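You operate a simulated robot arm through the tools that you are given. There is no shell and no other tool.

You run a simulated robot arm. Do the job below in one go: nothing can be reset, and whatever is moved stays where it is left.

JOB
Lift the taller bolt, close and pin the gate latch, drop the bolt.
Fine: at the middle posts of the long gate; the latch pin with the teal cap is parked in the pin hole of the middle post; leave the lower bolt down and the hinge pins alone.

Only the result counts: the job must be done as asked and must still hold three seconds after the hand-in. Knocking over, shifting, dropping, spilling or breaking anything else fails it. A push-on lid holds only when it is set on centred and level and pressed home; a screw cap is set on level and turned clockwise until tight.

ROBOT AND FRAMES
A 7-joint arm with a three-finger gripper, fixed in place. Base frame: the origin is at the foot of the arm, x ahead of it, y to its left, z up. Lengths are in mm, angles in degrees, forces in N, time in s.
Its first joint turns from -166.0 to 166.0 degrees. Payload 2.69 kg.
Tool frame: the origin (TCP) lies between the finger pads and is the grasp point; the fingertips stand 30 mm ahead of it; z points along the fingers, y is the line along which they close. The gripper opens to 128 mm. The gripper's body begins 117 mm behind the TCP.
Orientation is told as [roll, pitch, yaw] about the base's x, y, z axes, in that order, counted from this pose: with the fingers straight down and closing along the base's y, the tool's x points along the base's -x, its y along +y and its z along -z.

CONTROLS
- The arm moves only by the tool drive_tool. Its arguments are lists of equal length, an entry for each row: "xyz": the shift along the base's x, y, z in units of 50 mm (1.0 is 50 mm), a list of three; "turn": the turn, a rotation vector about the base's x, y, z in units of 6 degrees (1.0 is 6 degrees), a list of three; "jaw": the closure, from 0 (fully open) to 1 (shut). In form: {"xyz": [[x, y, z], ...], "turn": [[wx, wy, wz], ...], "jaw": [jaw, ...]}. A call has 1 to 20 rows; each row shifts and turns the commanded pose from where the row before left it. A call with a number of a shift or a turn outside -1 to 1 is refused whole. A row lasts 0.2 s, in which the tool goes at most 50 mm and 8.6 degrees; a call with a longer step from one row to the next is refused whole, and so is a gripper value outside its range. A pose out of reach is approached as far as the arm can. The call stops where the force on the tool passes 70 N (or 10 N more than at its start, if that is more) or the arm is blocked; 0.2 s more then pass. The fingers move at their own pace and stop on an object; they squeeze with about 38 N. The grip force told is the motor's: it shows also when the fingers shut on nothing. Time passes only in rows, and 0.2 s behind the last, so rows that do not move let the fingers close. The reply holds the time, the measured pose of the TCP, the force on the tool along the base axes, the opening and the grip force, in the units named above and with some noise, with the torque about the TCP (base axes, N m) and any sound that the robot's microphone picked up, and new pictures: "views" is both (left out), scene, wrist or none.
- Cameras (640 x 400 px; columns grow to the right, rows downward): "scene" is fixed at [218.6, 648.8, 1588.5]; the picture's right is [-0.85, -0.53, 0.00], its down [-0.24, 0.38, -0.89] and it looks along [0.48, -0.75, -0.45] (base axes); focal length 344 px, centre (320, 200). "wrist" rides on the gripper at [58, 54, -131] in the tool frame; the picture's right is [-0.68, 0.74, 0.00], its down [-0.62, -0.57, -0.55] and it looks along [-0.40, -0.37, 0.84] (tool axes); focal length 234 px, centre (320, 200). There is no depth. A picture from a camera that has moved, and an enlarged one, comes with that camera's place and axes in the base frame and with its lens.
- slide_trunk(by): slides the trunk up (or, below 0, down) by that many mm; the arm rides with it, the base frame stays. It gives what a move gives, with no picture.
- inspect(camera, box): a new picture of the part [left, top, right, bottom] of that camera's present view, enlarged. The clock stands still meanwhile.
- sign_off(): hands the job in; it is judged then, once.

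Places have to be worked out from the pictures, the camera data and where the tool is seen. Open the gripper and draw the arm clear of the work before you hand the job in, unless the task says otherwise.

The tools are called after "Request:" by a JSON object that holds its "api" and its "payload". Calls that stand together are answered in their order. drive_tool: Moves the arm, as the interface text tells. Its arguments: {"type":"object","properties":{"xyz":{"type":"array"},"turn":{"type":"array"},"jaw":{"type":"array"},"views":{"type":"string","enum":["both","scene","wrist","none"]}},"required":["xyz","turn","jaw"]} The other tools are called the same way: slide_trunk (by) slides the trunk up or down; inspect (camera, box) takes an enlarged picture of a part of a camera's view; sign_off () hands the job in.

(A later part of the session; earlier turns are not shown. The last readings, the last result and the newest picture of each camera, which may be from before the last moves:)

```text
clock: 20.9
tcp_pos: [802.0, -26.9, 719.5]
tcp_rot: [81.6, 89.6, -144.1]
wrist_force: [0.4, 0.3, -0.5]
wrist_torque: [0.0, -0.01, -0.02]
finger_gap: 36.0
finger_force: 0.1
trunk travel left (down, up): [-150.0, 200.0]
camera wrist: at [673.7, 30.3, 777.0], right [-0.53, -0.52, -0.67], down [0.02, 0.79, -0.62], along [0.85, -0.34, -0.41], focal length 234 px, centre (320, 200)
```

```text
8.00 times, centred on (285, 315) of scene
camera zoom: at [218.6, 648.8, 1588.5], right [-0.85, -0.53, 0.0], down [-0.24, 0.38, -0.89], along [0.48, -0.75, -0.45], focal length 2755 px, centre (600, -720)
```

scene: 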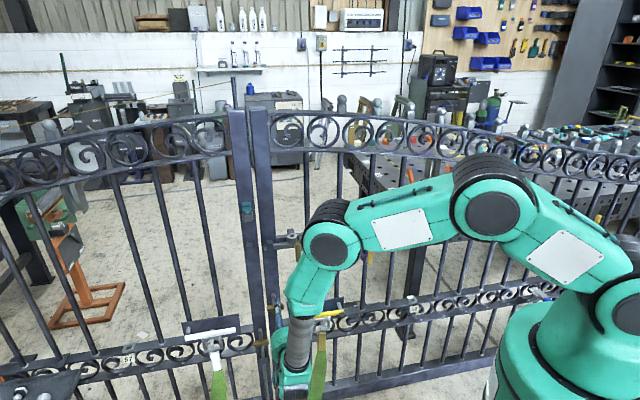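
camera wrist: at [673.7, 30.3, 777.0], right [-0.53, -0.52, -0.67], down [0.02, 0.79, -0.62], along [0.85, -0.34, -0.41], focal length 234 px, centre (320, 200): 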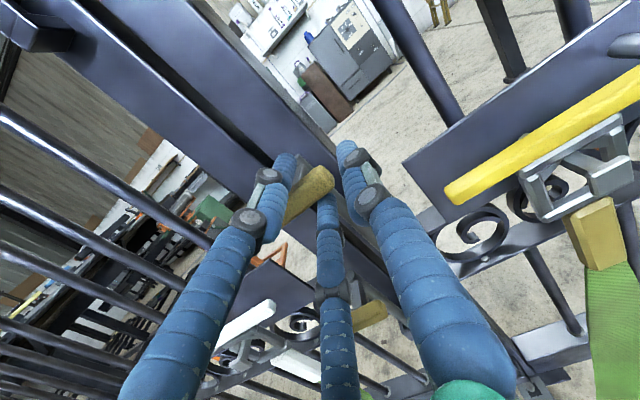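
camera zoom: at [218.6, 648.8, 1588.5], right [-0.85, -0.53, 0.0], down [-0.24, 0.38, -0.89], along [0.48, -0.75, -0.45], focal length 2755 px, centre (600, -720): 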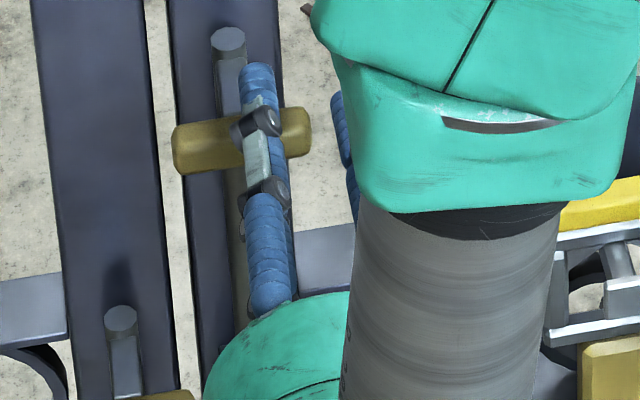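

The tool force is now zero and the bar has not moved, so the bolt stays up by itself. I open further and back straight out along the gate normal.

Request:
{"api": "drive_tool", "payload": {"xyz": [[0, 0, 0], [0, 0, 0], [-0.2, 0.2, 0], [-0.4, 0.4, 0], [-0.4, 0.4, 0], [-0.4, 0.4, 0], [-0.4, 0.4, 0], [-0.4, 0.4, 0], [0, 0, 0]], "turn": [[0, 0, 0], [0, 0, 0], [0, 0, 0], [0, 0, 0], [0, 0, 0], [0, 0, 0], [0, 0, 0], [0, 0, 0], [0, 0, 0]], "jaw": [0.4, 0.25, 0.25, 0.25, 0.25, 0.25, 0.25, 0.25, 0.25]}}

Request:
{"api": "inspect", "payload": {"camera": "wrist", "box": [270, 60, 470, 185]}}

Request:
{"api": "inspect", "payload": {"camera": "scene", "box": [235, 280, 335, 343]}}

```text
clock: 22.9
tcp_pos: [691.6, 85.8, 718.1]
tcp_rot: [78.8, 89.5, -146.9]
wrist_force: [0.4, 0.2, -0.5]
wrist_torque: [-0.02, 0.01, 0.01]
finger_gap: 95.9
finger_force: 0.0
trunk travel left (down, up): [-150.0, 200.0]
camera wrist: at [562.3, 142.2, 776.4], right [-0.53, -0.52, -0.67], down [0.02, 0.79, -0.62], along [0.85, -0.34, -0.41], focal length 234 px, centre (320, 200)
```

scene: 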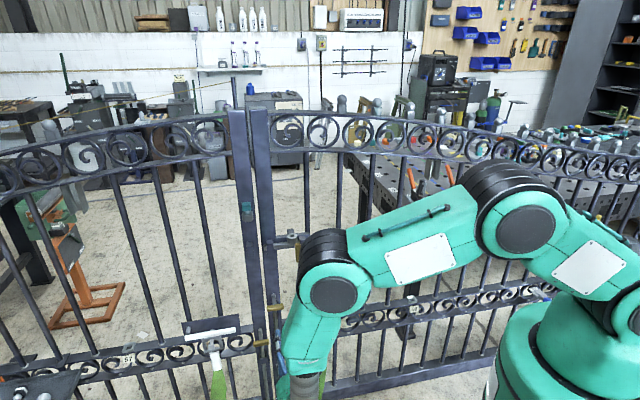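
wrist: 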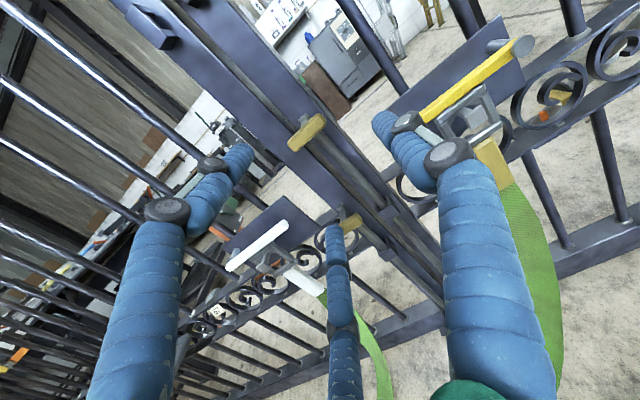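

```text
3.20 times, centred on (370, 122) of wrist
camera zoom: at [562.3, 142.2, 776.4], right [-0.53, -0.52, -0.67], down [0.02, 0.79, -0.62], along [0.85, -0.34, -0.41], focal length 749 px, centre (160, 448)
```

zoom: 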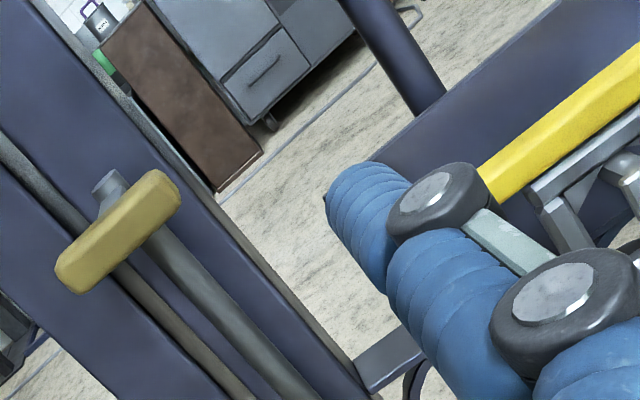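

```text
6.35 times, centred on (285, 312) of scene
camera zoom: at [218.6, 648.8, 1588.5], right [-0.85, -0.53, 0.0], down [-0.24, 0.38, -0.89], along [0.48, -0.75, -0.45], focal length 2187 px, centre (542, -508)
```

zoom: 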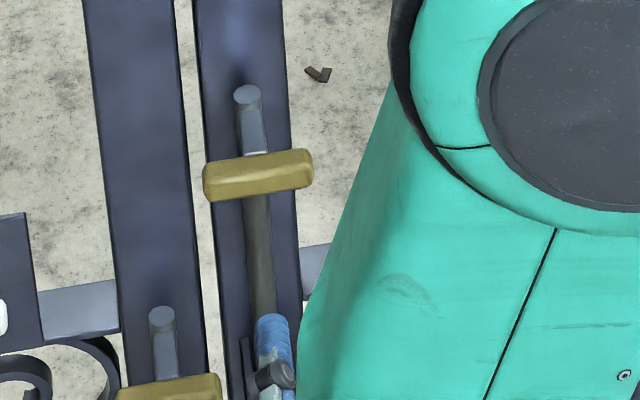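

The bolt stays raised unaided. Next the latch: its yellow handle triangulates to about (768,-90,935), a vertical bar about 60 mm tall. I'll go up and over with the fingers closed, to a point in front and on its -u side.

Request:
{"api": "drive_tool", "payload": {"xyz": [[0, 0, 0.832], [0, 0, 0.832], [0, 0, 0.832], [0, 0, 0.832], [0, 0, 0.832], [-0.168, -0.58, 0], [-0.168, -0.58, 0], [-0.168, -0.58, 0], [-0.168, -0.58, 0], [0, 0, 0]], "turn": [[0, 0, 0], [0, 0, 0], [0, 0, 0], [0, 0, 0], [0, 0, 0], [0, 0, 0], [0, 0, 0], [0, 0, 0], [0, 0, 0], [0, 0, 0]], "jaw": [0.25, 0.25, 0.5, 0.7, 0.9, 1, 1, 1, 1, 1]}}

Request:
{"api": "inspect", "payload": {"camera": "wrist", "box": [240, 60, 440, 185]}}

Request:
{"api": "inspect", "payload": {"camera": "scene", "box": [232, 210, 352, 285]}}

```text
clock: 25.1
tcp_pos: [660.0, -34.2, 928.4]
tcp_rot: [75.2, 89.6, -150.5]
wrist_force: [-0.4, -0.2, -0.8]
wrist_torque: [-0.01, 0.0, 0.0]
finger_gap: 2.3
finger_force: 31.4
trunk travel left (down, up): [-150.0, 200.0]
camera wrist: at [530.1, 23.4, 986.1], right [-0.53, -0.52, -0.67], down [0.02, 0.79, -0.62], along [0.85, -0.34, -0.41], focal length 234 px, centre (320, 200)
```

scene: 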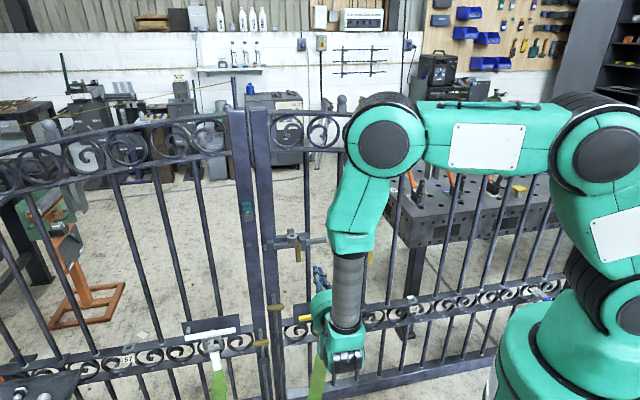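
wrist: 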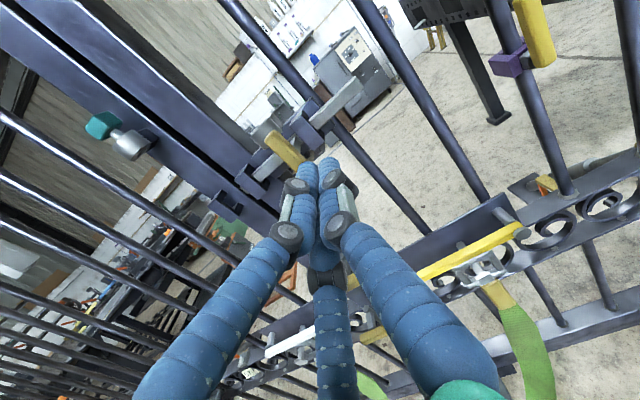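

```text
3.20 times, centred on (340, 122) of wrist
camera zoom: at [530.1, 23.4, 986.1], right [-0.53, -0.52, -0.67], down [0.02, 0.79, -0.62], along [0.85, -0.34, -0.41], focal length 749 px, centre (256, 448)
```

zoom: 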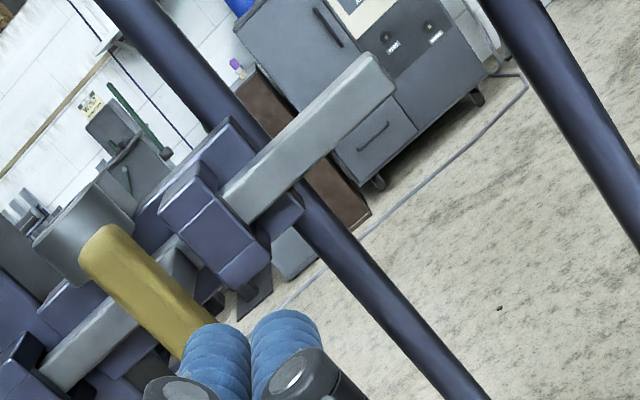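

```text
5.33 times, centred on (292, 248) of scene
camera zoom: at [218.6, 648.8, 1588.5], right [-0.85, -0.53, 0.0], down [-0.24, 0.38, -0.89], along [0.48, -0.75, -0.45], focal length 1837 px, centre (469, -53)
```

zoom: 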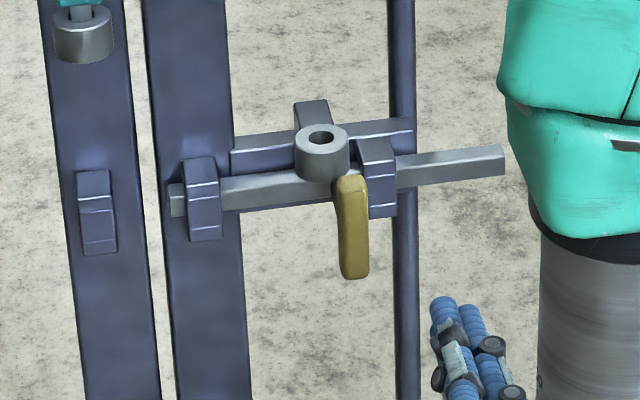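

The handle position is confirmed at about (768,-89,936), and the closed fist is 38 mm to its -u side. I advance 94 mm towards the gate so the fingertips sit beside the handle, short of the guides.

Request:
{"api": "drive_tool", "payload": {"xyz": [[0.265, -0.265, 0], [0.265, -0.265, 0], [0.265, -0.265, 0], [0.265, -0.265, 0], [0.265, -0.265, 0], [0, 0, 0]], "turn": [[0, 0, 0], [0, 0, 0], [0, 0, 0], [0, 0, 0], [0, 0, 0], [0, 0, 0]], "jaw": [1, 1, 1, 1, 1, 1]}}

Request:
{"api": "inspect", "payload": {"camera": "wrist", "box": [220, 100, 420, 225]}}

Request:
{"api": "inspect", "payload": {"camera": "scene", "box": [232, 210, 352, 285]}}

```text
clock: 26.5
tcp_pos: [724.8, -99.1, 927.7]
tcp_rot: [78.0, 89.5, -147.8]
wrist_force: [0.1, 0.2, -0.6]
wrist_torque: [-0.04, -0.03, -0.02]
finger_gap: 2.1
finger_force: 31.6
trunk travel left (down, up): [-150.0, 200.0]
camera wrist: at [596.1, -42.6, 986.1], right [-0.53, -0.52, -0.67], down [0.02, 0.79, -0.62], along [0.85, -0.34, -0.41], focal length 234 px, centre (320, 200)
```

scene: 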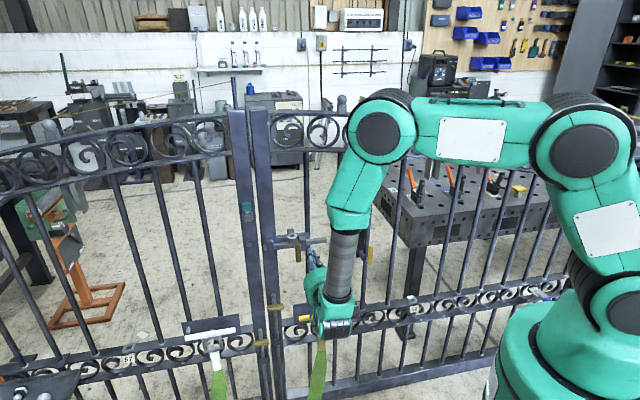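
wrist: 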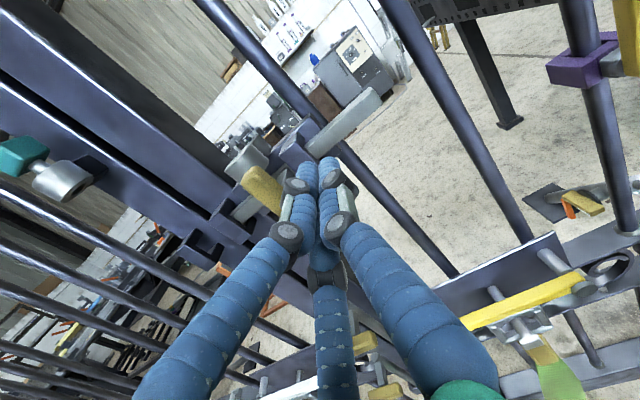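

```text
3.20 times, centred on (320, 162) of wrist
camera zoom: at [596.1, -42.6, 986.1], right [-0.53, -0.52, -0.67], down [0.02, 0.79, -0.62], along [0.85, -0.34, -0.41], focal length 749 px, centre (320, 320)
```

zoom: 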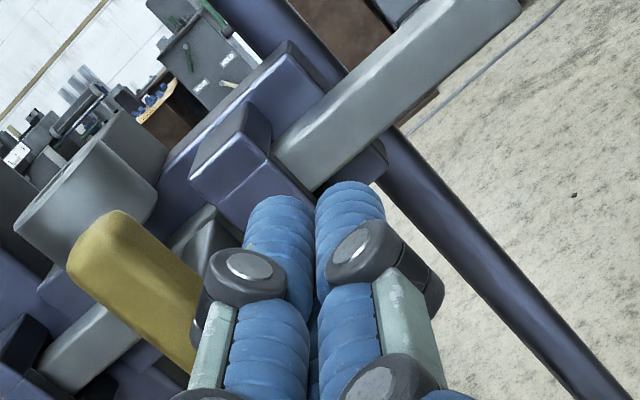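

```text
5.33 times, centred on (292, 248) of scene
camera zoom: at [218.6, 648.8, 1588.5], right [-0.85, -0.53, 0.0], down [-0.24, 0.38, -0.89], along [0.48, -0.75, -0.45], focal length 1837 px, centre (469, -53)
```

zoom: 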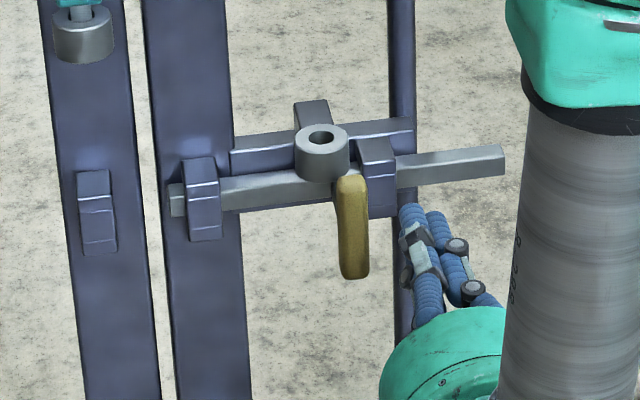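

The fist is beside the handle with no contact force. I back off 3 mm for guide clearance, then push along +u in small steps.

Request:
{"api": "drive_tool", "payload": {"xyz": [[-0.042, 0.042, 0], [0.1, 0.1, 0], [0.1, 0.1, 0], [0.1, 0.1, 0], [0.1, 0.1, 0], [0, 0, 0]], "turn": [[0, 0, 0], [0, 0, 0], [0, 0, 0], [0, 0, 0], [0, 0, 0], [0, 0, 0]], "jaw": [1, 1, 1, 1, 1, 1], "views": "none"}}

Request:
{"api": "inspect", "payload": {"camera": "scene", "box": [232, 210, 352, 285]}}

```text
clock: 27.9
tcp_pos: [743.6, -77.1, 926.5]
tcp_rot: [75.9, 89.5, -149.7]
wrist_force: [-1.5, -1.7, -0.4]
wrist_torque: [0.05, 0.0, -0.12]
finger_gap: 2.2
finger_force: 31.8
trunk travel left (down, up): [-150.0, 200.0]
```

```text
5.33 times, centred on (292, 248) of scene
camera zoom: at [218.6, 648.8, 1588.5], right [-0.85, -0.53, 0.0], down [-0.24, 0.38, -0.89], along [0.48, -0.75, -0.45], focal length 1837 px, centre (469, -53)
```

zoom: 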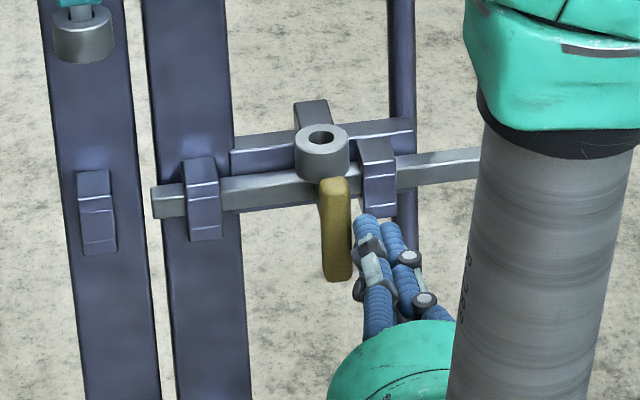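

The bar slides easily (about 2 N) and has moved about 10 mm. I continue pushing another 35 mm.

Request:
{"api": "drive_tool", "payload": {"xyz": [[0.1, 0.1, 0], [0.1, 0.1, 0], [0.1, 0.1, 0], [0.1, 0.1, 0], [0.1, 0.1, 0], [0, 0, 0]], "turn": [[0, 0, 0], [0, 0, 0], [0, 0, 0], [0, 0, 0], [0, 0, 0], [0, 0, 0]], "jaw": [1, 1, 1, 1, 1, 1], "views": "none"}}

Request:
{"api": "inspect", "payload": {"camera": "scene", "box": [232, 210, 352, 285]}}

```text
clock: 29.3
tcp_pos: [767.2, -51.3, 926.2]
tcp_rot: [77.8, 89.4, -147.8]
wrist_force: [-2.0, -0.4, -0.5]
wrist_torque: [-0.02, -0.03, -0.02]
finger_gap: 2.0
finger_force: 31.2
trunk travel left (down, up): [-150.0, 200.0]
```

```text
5.33 times, centred on (292, 248) of scene
camera zoom: at [218.6, 648.8, 1588.5], right [-0.85, -0.53, 0.0], down [-0.24, 0.38, -0.89], along [0.48, -0.75, -0.45], focal length 1837 px, centre (469, -53)
```

zoom: 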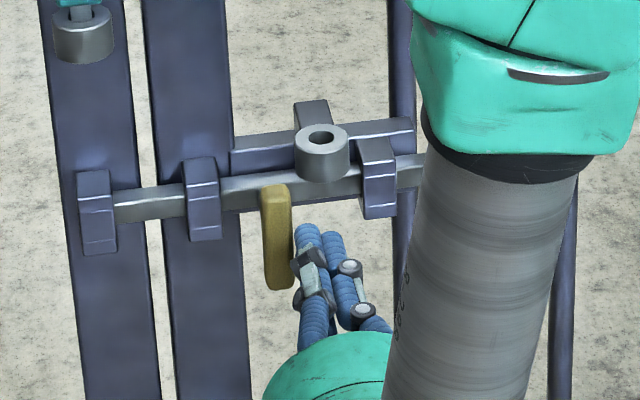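

The bar has entered the keeper on the other post. I check the boss hole for the bar's own hole, then keep pushing gently to find the closed stop.

Request:
{"api": "inspect", "payload": {"camera": "scene", "box": [284, 228, 304, 248]}}

Request:
{"api": "drive_tool", "payload": {"xyz": [[0.06, 0.06, 0], [0.06, 0.06, 0], [0, 0, 0]], "turn": [[0, 0, 0], [0, 0, 0], [0, 0, 0]], "jaw": [1, 1, 1], "views": "none"}}

Request:
{"api": "inspect", "payload": {"camera": "scene", "box": [232, 210, 352, 285]}}

```text
16.00 times, centred on (294, 238) of scene
camera zoom: at [218.6, 648.8, 1588.5], right [-0.85, -0.53, 0.0], down [-0.24, 0.38, -0.89], along [0.48, -0.75, -0.45], focal length 5510 px, centre (736, -408)
```

zoom: 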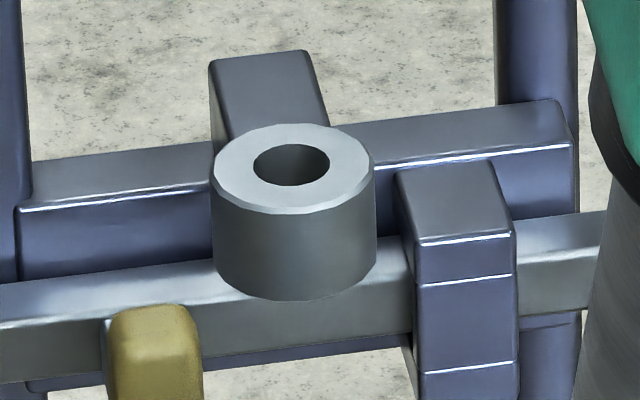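

```text
clock: 30.1
tcp_pos: [775.4, -45.5, 927.3]
tcp_rot: [79.5, 89.6, -146.2]
wrist_force: [-0.4, 0.8, 0.4]
wrist_torque: [0.0, 0.02, 0.02]
finger_gap: 1.9
finger_force: 31.2
trunk travel left (down, up): [-150.0, 200.0]
```

```text
5.33 times, centred on (292, 248) of scene
camera zoom: at [218.6, 648.8, 1588.5], right [-0.85, -0.53, 0.0], down [-0.24, 0.38, -0.89], along [0.48, -0.75, -0.45], focal length 1837 px, centre (469, -53)
```

zoom: 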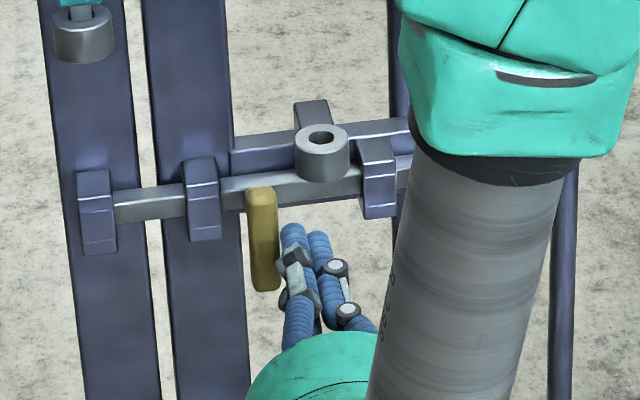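

No resistance yet; handle still moving freely. I push another 8 mm and check.

Request:
{"api": "drive_tool", "payload": {"xyz": [[0.06, 0.06, 0], [0.06, 0.06, 0], [0, 0, 0]], "turn": [[0, 0, 0], [0, 0, 0], [0, 0, 0]], "jaw": [1, 1, 1], "views": "none"}}

Request:
{"api": "inspect", "payload": {"camera": "scene", "box": [232, 210, 352, 285]}}

Request:
{"api": "inspect", "payload": {"camera": "scene", "box": [284, 228, 304, 248]}}

```text
clock: 30.9
tcp_pos: [777.5, -41.0, 927.2]
tcp_rot: [75.0, 89.5, -151.0]
wrist_force: [-14.5, -15.2, 2.2]
wrist_torque: [-0.14, -0.22, -0.49]
finger_gap: 2.3
finger_force: 31.7
trunk travel left (down, up): [-150.0, 200.0]
```

```text
5.33 times, centred on (292, 248) of scene
camera zoom: at [218.6, 648.8, 1588.5], right [-0.85, -0.53, 0.0], down [-0.24, 0.38, -0.89], along [0.48, -0.75, -0.45], focal length 1837 px, centre (469, -53)
```

zoom: 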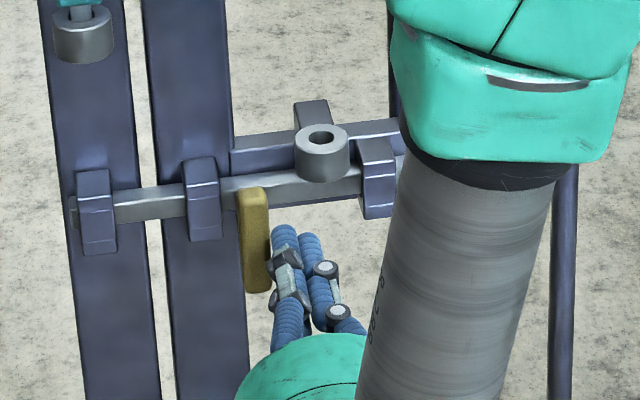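

```text
16.00 times, centred on (294, 238) of scene
camera zoom: at [218.6, 648.8, 1588.5], right [-0.85, -0.53, 0.0], down [-0.24, 0.38, -0.89], along [0.48, -0.75, -0.45], focal length 5510 px, centre (736, -408)
```

zoom: 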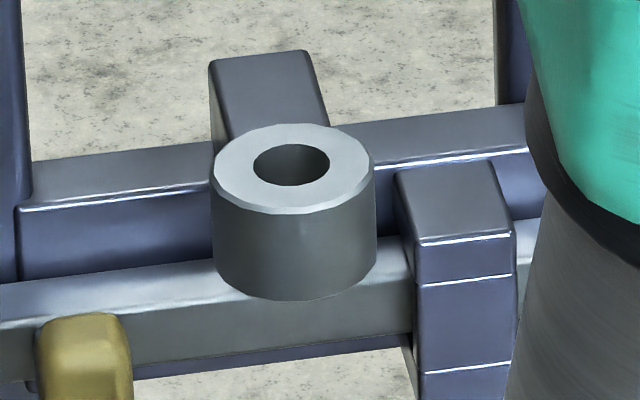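

The bar is through the keeper and the force rose to about 21 N, so the latch is at its closed stop after about 60 mm of travel. I back off along -u, then retreat from the gate and check it stays.

Request:
{"api": "drive_tool", "payload": {"xyz": [[-0.15, -0.15, 0], [-0.15, -0.15, 0], [-0.4, 0.4, 0], [-0.5, 0.5, 0], [-0.5, 0.5, 0], [-0.5, 0.5, 0], [-0.5, 0.5, 0], [0, 0, 0]], "turn": [[0, 0, 0], [0, 0, 0], [0, 0, 0], [0, 0, 0], [0, 0, 0], [0, 0, 0], [0, 0, 0], [0, 0, 0]], "jaw": [1, 1, 1, 1, 1, 1, 1, 1]}}

Request:
{"api": "inspect", "payload": {"camera": "scene", "box": [232, 190, 352, 265]}}

Request:
{"api": "inspect", "payload": {"camera": "wrist", "box": [60, 60, 260, 185]}}

```text
clock: 32.7
tcp_pos: [643.1, 65.3, 928.9]
tcp_rot: [81.7, 89.6, -144.0]
wrist_force: [0.3, 1.4, 0.2]
wrist_torque: [0.0, 0.0, -0.01]
finger_gap: 2.0
finger_force: 31.3
trunk travel left (down, up): [-150.0, 200.0]
camera wrist: at [514.3, 122.9, 986.6], right [-0.53, -0.52, -0.67], down [0.02, 0.78, -0.62], along [0.85, -0.34, -0.41], focal length 234 px, centre (320, 200)
```

scene: 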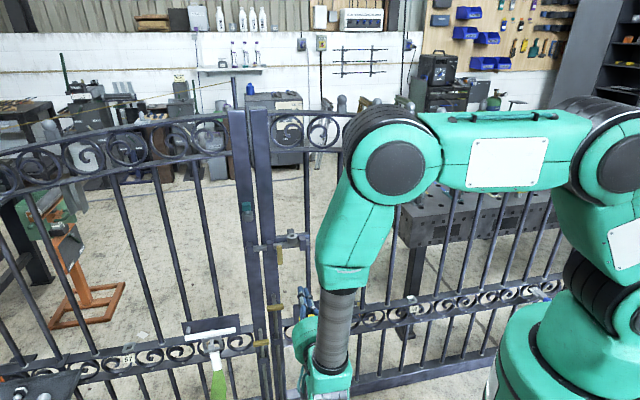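
wrist: 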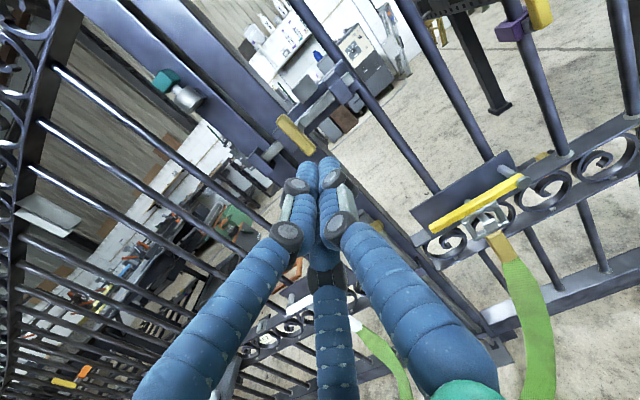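

```text
5.33 times, centred on (292, 228) of scene
camera zoom: at [218.6, 648.8, 1588.5], right [-0.85, -0.53, 0.0], down [-0.24, 0.38, -0.89], along [0.48, -0.75, -0.45], focal length 1837 px, centre (469, 53)
```

zoom: 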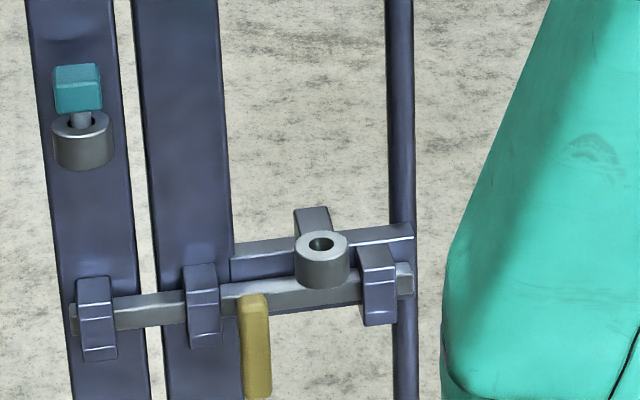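

```text
3.20 times, centred on (160, 122) of wrist
camera zoom: at [514.3, 122.9, 986.6], right [-0.53, -0.52, -0.67], down [0.02, 0.78, -0.62], along [0.85, -0.34, -0.41], focal length 749 px, centre (832, 448)
```

zoom: 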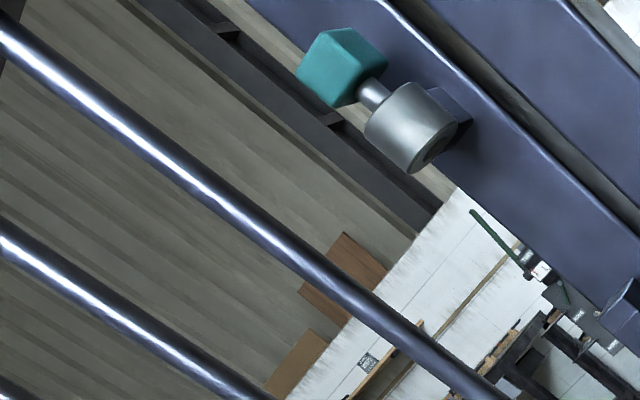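

The latch stays shut. I look closely at both boss holes now, to see whether the bar's hole lines up and to measure the cap, neck and boss.

Request:
{"api": "inspect", "payload": {"camera": "scene", "box": [284, 228, 304, 240]}}

Request:
{"api": "inspect", "payload": {"camera": "scene", "box": [238, 198, 258, 223]}}

Request:
{"api": "inspect", "payload": {"camera": "wrist", "box": [140, 60, 220, 110]}}

```text
16.00 times, centred on (294, 234) of scene
camera zoom: at [218.6, 648.8, 1588.5], right [-0.85, -0.53, 0.0], down [-0.24, 0.38, -0.89], along [0.48, -0.75, -0.45], focal length 5510 px, centre (736, -344)
```

zoom: 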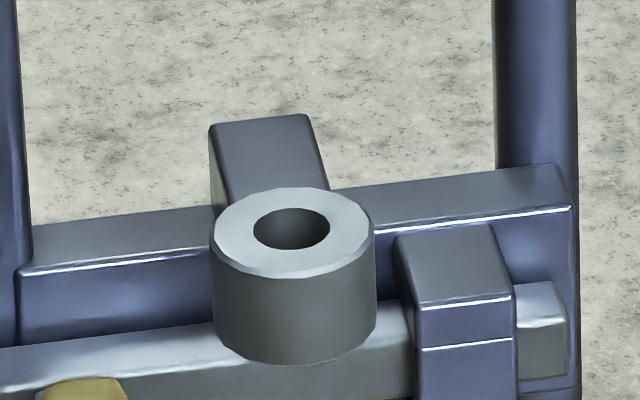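

```text
16.00 times, centred on (248, 210) of scene
camera zoom: at [218.6, 648.8, 1588.5], right [-0.85, -0.53, 0.0], down [-0.24, 0.38, -0.89], along [0.48, -0.75, -0.45], focal length 5510 px, centre (1472, 32)
```

zoom: 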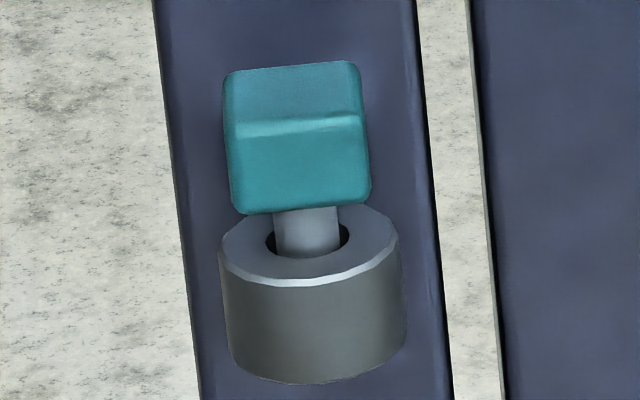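

```text
8.00 times, centred on (180, 85) of wrist
camera zoom: at [514.3, 122.9, 986.6], right [-0.53, -0.52, -0.67], down [0.02, 0.78, -0.62], along [0.85, -0.34, -0.41], focal length 1873 px, centre (1440, 1120)
```

zoom: 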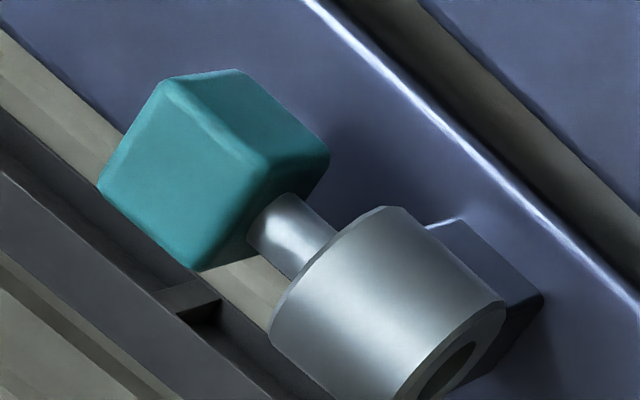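

Measured: cap about 26×26×17 mm at about (892,-5,1105), neck about 13 mm above a boss of 34 mm diameter and 15.5 mm bore; the latch boss is about 133 mm along -u and 100 mm lower. I move to a standoff in front of the cap and roll the hand 30°, so one finger is on top and two close from the lower sides, clear of the boss.

Request:
{"api": "drive_tool", "payload": {"xyz": [[0.546, 0.05, 0.599], [0.546, 0.05, 0.599], [0.546, 0.05, 0.599], [0.546, 0.05, 0.599], [0.546, 0.05, 0.599], [0.546, 0.05, 0.599], [0, 0, 0]], "turn": [[1, -1, 0], [1, -1, 0], [1, -1, 0], [0.535, -0.535, 0], [0, 0, 0], [0, 0, 0], [0, 0, 0]], "jaw": [0.8, 0.64, 0.64, 0.64, 0.64, 0.64, 0.64]}}

Request:
{"api": "inspect", "payload": {"camera": "wrist", "box": [220, 100, 420, 225]}}

Request:
{"api": "inspect", "payload": {"camera": "scene", "box": [220, 170, 340, 245]}}

```text
clock: 34.3
tcp_pos: [809.3, 80.7, 1106.3]
tcp_rot: [-89.1, 60.5, 45.2]
wrist_force: [0.1, 0.5, 0.2]
wrist_torque: [0.04, 0.03, 0.02]
finger_gap: 46.0
finger_force: 0.2
trunk travel left (down, up): [-150.0, 200.0]
camera wrist: at [663.8, 122.4, 1131.0], right [-0.22, -0.21, -0.95], down [0.18, 0.95, -0.25], along [0.96, -0.23, -0.17], focal length 234 px, centre (320, 200)
```

scene: 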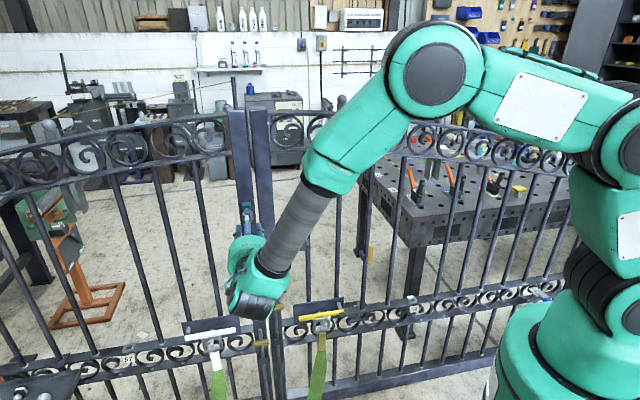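
wrist: 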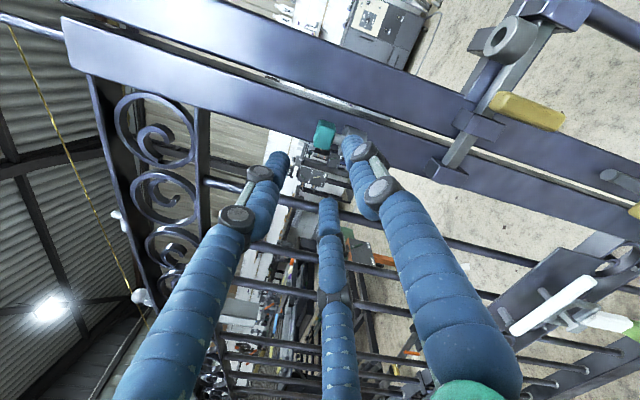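

```text
3.20 times, centred on (320, 162) of wrist
camera zoom: at [663.8, 122.4, 1131.0], right [-0.22, -0.21, -0.95], down [0.18, 0.95, -0.25], along [0.96, -0.23, -0.17], focal length 749 px, centre (320, 320)
```

zoom: 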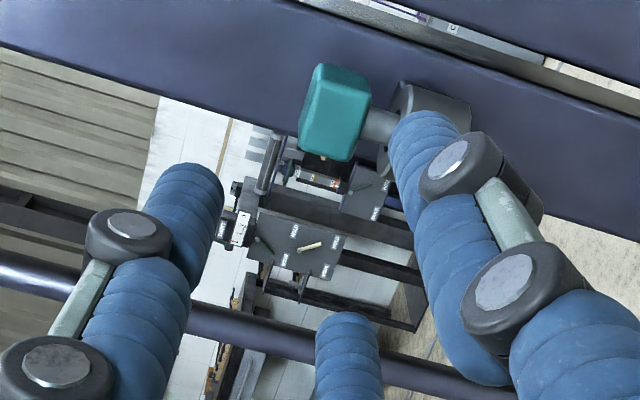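

```text
5.33 times, centred on (280, 208) of scene
camera zoom: at [218.6, 648.8, 1588.5], right [-0.85, -0.53, 0.0], down [-0.24, 0.38, -0.89], along [0.48, -0.75, -0.45], focal length 1837 px, centre (533, 160)
```

zoom: 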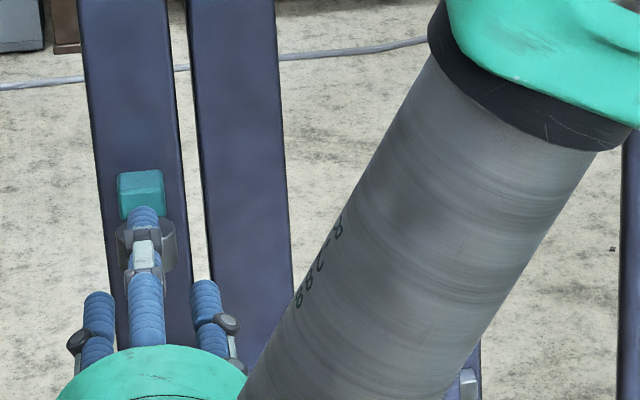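

The scene view now shows one finger on top and two at the lower sides, and the hand is laterally aligned with the cap to about 1 mm. I advance 70 mm and re-check before closing.

Request:
{"api": "drive_tool", "payload": {"xyz": [[0.212, -0.184, 0], [0.198, -0.198, 0], [0.198, -0.198, 0], [0.198, -0.198, 0], [0.198, -0.198, 0], [0, 0, 0]], "turn": [[0, 0, 0], [0, 0, 0], [0, 0, 0], [0, 0, 0], [0, 0, 0], [0, 0, 0]], "jaw": [0.64, 0.64, 0.64, 0.64, 0.64, 0.64]}}

Request:
{"api": "inspect", "payload": {"camera": "wrist", "box": [220, 100, 420, 225]}}

Request:
{"api": "inspect", "payload": {"camera": "scene", "box": [220, 180, 280, 218]}}

```text
clock: 35.7
tcp_pos: [856.8, 31.7, 1106.7]
tcp_rot: [-89.1, 60.4, 45.1]
wrist_force: [0.4, -0.5, 0.1]
wrist_torque: [0.0, -0.02, 0.02]
finger_gap: 46.1
finger_force: 0.2
trunk travel left (down, up): [-150.0, 200.0]
camera wrist: at [713.1, 72.8, 1131.5], right [-0.23, -0.21, -0.95], down [0.18, 0.95, -0.25], along [0.96, -0.23, -0.18], focal length 234 px, centre (320, 200)
```

scene: 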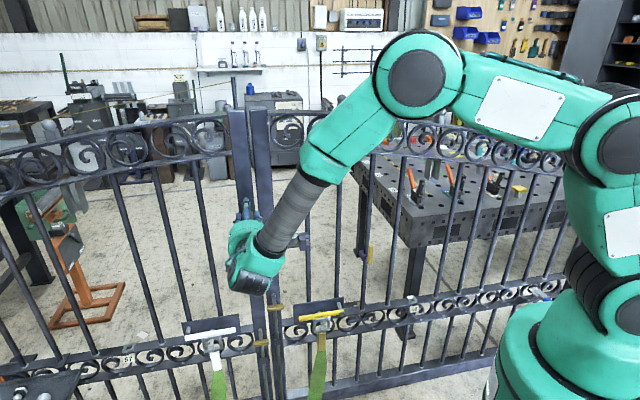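
wrist: 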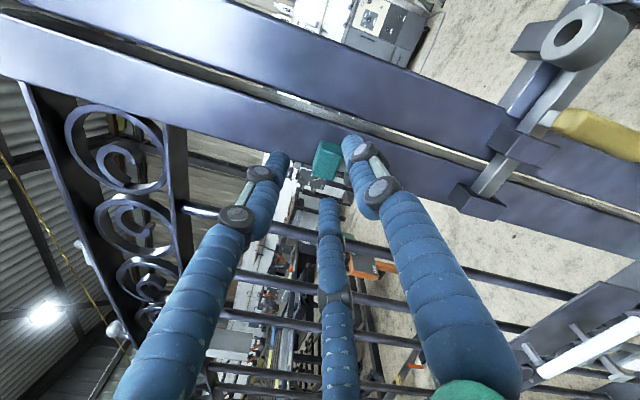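

```text
3.20 times, centred on (320, 162) of wrist
camera zoom: at [713.1, 72.8, 1131.5], right [-0.23, -0.21, -0.95], down [0.18, 0.95, -0.25], along [0.96, -0.23, -0.18], focal length 749 px, centre (320, 320)
```

zoom: 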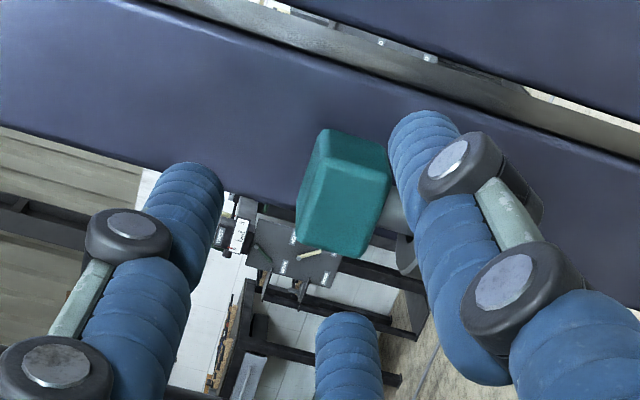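

```text
10.53 times, centred on (250, 199) of scene
camera zoom: at [218.6, 648.8, 1588.5], right [-0.85, -0.53, 0.0], down [-0.24, 0.38, -0.89], along [0.48, -0.75, -0.45], focal length 3625 px, centre (1057, 210)
```

zoom: 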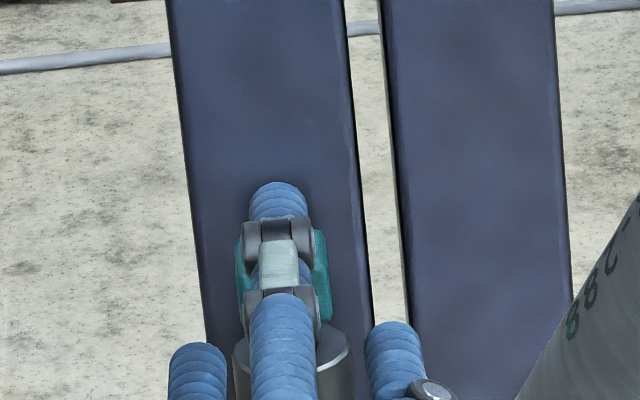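

The hand is centred on the cap in both views. I advance another 24 mm slowly and look again to judge the depth.

Request:
{"api": "drive_tool", "payload": {"xyz": [[0.113, -0.113, 0], [0.113, -0.113, 0], [0.113, -0.113, 0], [0, 0, 0]], "turn": [[0, 0, 0], [0, 0, 0], [0, 0, 0], [0, 0, 0]], "jaw": [0.64, 0.64, 0.64, 0.64]}}

Request:
{"api": "inspect", "payload": {"camera": "wrist", "box": [240, 110, 400, 210]}}

Request:
{"api": "inspect", "payload": {"camera": "scene", "box": [220, 180, 280, 218]}}

```text
clock: 36.7
tcp_pos: [875.9, 13.2, 1107.0]
tcp_rot: [-89.1, 60.3, 45.2]
wrist_force: [0.3, -0.6, -0.1]
wrist_torque: [0.02, 0.0, 0.02]
finger_gap: 46.1
finger_force: 0.1
trunk travel left (down, up): [-150.0, 200.0]
camera wrist: at [731.4, 55.0, 1131.7], right [-0.22, -0.21, -0.95], down [0.18, 0.95, -0.25], along [0.96, -0.23, -0.17], focal length 234 px, centre (320, 200)
```

scene: 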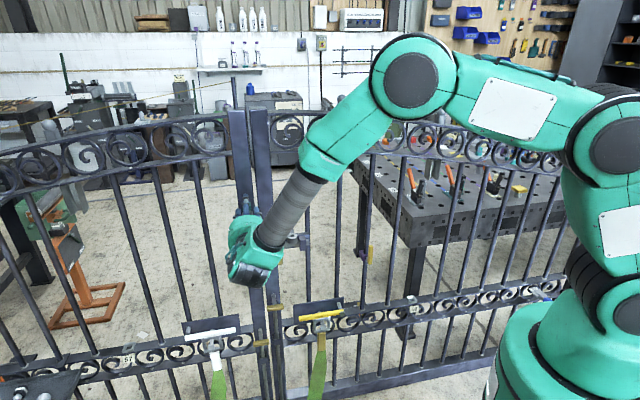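
wrist: 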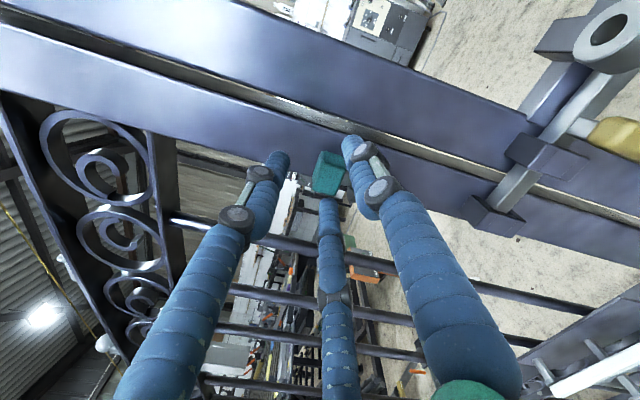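

```text
4.00 times, centred on (320, 160) of wrist
camera zoom: at [731.4, 55.0, 1131.7], right [-0.22, -0.21, -0.95], down [0.18, 0.95, -0.25], along [0.96, -0.23, -0.17], focal length 937 px, centre (320, 360)
```

zoom: 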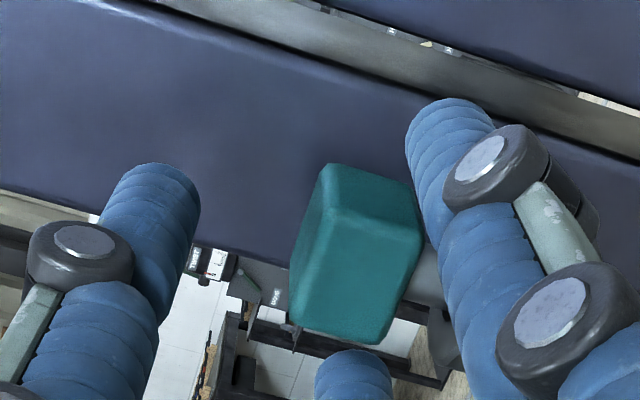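

```text
10.53 times, centred on (250, 199) of scene
camera zoom: at [218.6, 648.8, 1588.5], right [-0.85, -0.53, 0.0], down [-0.24, 0.38, -0.89], along [0.48, -0.75, -0.45], focal length 3625 px, centre (1057, 210)
```

zoom: 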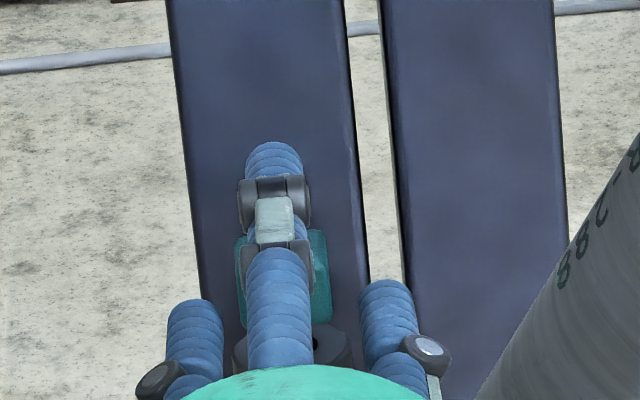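

Depth to the cap centre is now about 22 mm and the hand is about 1 mm too far +u. I make the last small correction and close on the cap.

Request:
{"api": "drive_tool", "payload": {"xyz": [[0.068, -0.102, 0], [0, 0, 0], [0, 0, 0], [0, 0, 0], [0, 0, 0], [0, 0, 0]], "turn": [[0, 0, 0], [0, 0, 0], [0, 0, 0], [0, 0, 0], [0, 0, 0], [0, 0, 0]], "jaw": [0.64, 0.68, 0.72, 0.76, 0.8, 0.84]}}

Request:
{"api": "inspect", "payload": {"camera": "wrist", "box": [240, 110, 400, 210]}}

Request:
{"api": "inspect", "payload": {"camera": "scene", "box": [220, 180, 280, 218]}}

```text
clock: 38.1
tcp_pos: [879.3, 8.6, 1107.4]
tcp_rot: [-89.1, 60.5, 45.2]
wrist_force: [0.5, -0.5, -0.3]
wrist_torque: [-0.02, 0.01, 0.0]
finger_gap: 31.2
finger_force: 37.6
trunk travel left (down, up): [-150.0, 200.0]
camera wrist: at [734.9, 50.2, 1131.7], right [-0.22, -0.21, -0.95], down [0.18, 0.95, -0.25], along [0.96, -0.23, -0.18], focal length 234 px, centre (320, 200)
```

scene: 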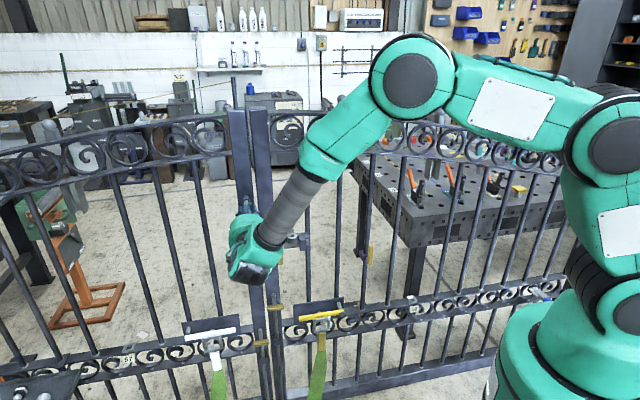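
wrist: 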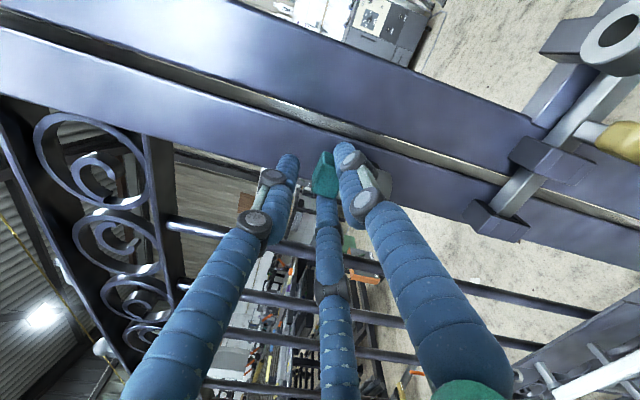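

```text
4.00 times, centred on (320, 160) of wrist
camera zoom: at [734.9, 50.2, 1131.7], right [-0.22, -0.21, -0.95], down [0.18, 0.95, -0.25], along [0.96, -0.23, -0.18], focal length 937 px, centre (320, 360)
```

zoom: 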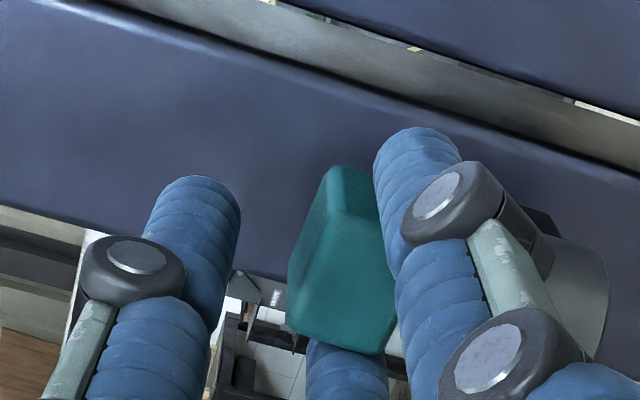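

```text
10.53 times, centred on (250, 199) of scene
camera zoom: at [218.6, 648.8, 1588.5], right [-0.85, -0.53, 0.0], down [-0.24, 0.38, -0.89], along [0.48, -0.75, -0.45], focal length 3625 px, centre (1057, 210)
```

zoom: 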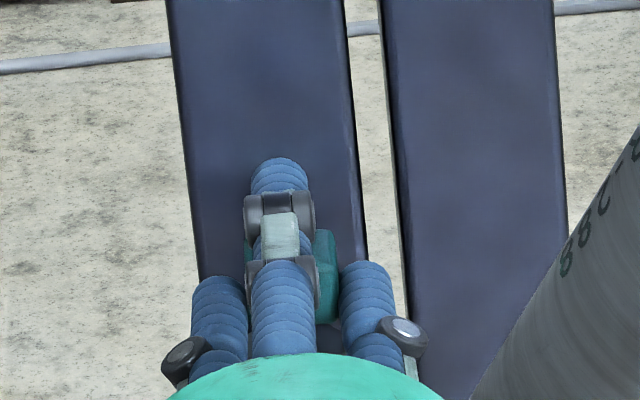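

The two lower fingers hold the cap's bottom edges from both sides (gap 31 mm, no tool force). I command full closure, then lift straight up 10 mm and check that the pin follows.

Request:
{"api": "drive_tool", "payload": {"xyz": [[0, 0, 0], [0, 0, 0], [0, 0, 0.05], [0, 0, 0.05], [0, 0, 0.1], [0, 0, 0]], "turn": [[0, 0, 0], [0, 0, 0], [0, 0, 0], [0, 0, 0], [0, 0, 0], [0, 0, 0]], "jaw": [1, 1, 1, 1, 1, 1]}}

Request:
{"api": "inspect", "payload": {"camera": "wrist", "box": [240, 110, 400, 210]}}

Request:
{"api": "inspect", "payload": {"camera": "scene", "box": [220, 180, 280, 218]}}

```text
clock: 39.5
tcp_pos: [880.6, 9.3, 1117.6]
tcp_rot: [-89.1, 60.3, 45.2]
wrist_force: [-0.6, 0.2, -1.9]
wrist_torque: [0.03, 0.05, -0.02]
finger_gap: 31.3
finger_force: 37.9
trunk travel left (down, up): [-150.0, 200.0]
camera wrist: at [734.8, 50.3, 1141.2], right [-0.22, -0.21, -0.95], down [0.18, 0.95, -0.25], along [0.96, -0.23, -0.18], focal length 234 px, centre (320, 200)
```

scene: 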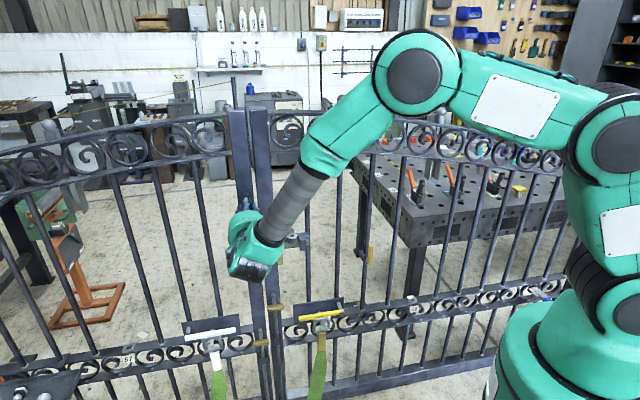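
wrist: 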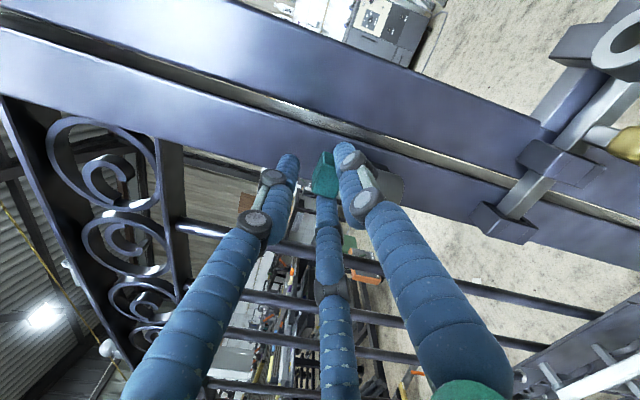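

```text
4.00 times, centred on (320, 160) of wrist
camera zoom: at [734.8, 50.3, 1141.2], right [-0.22, -0.21, -0.95], down [0.18, 0.95, -0.25], along [0.96, -0.23, -0.18], focal length 937 px, centre (320, 360)
```

zoom: 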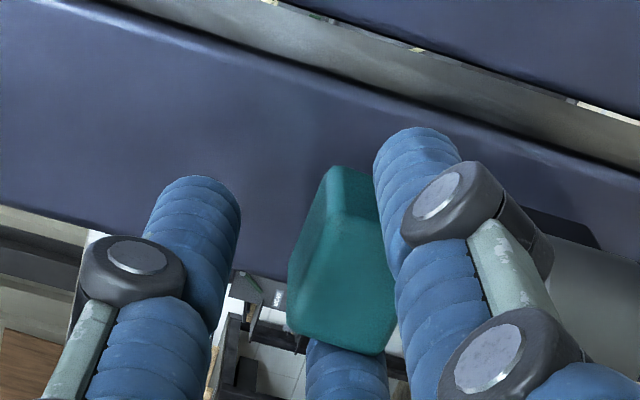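

```text
10.53 times, centred on (250, 199) of scene
camera zoom: at [218.6, 648.8, 1588.5], right [-0.85, -0.53, 0.0], down [-0.24, 0.38, -0.89], along [0.48, -0.75, -0.45], focal length 3625 px, centre (1057, 210)
```

zoom: 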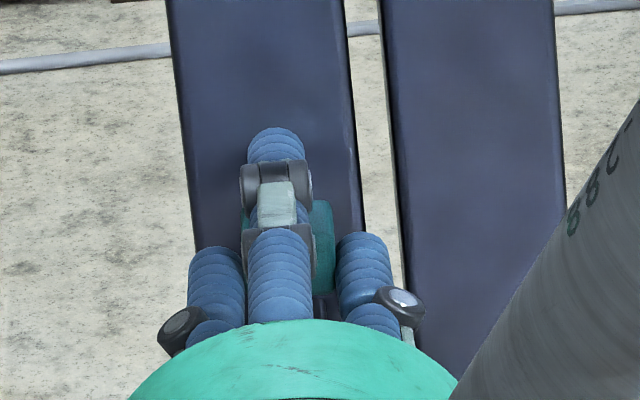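

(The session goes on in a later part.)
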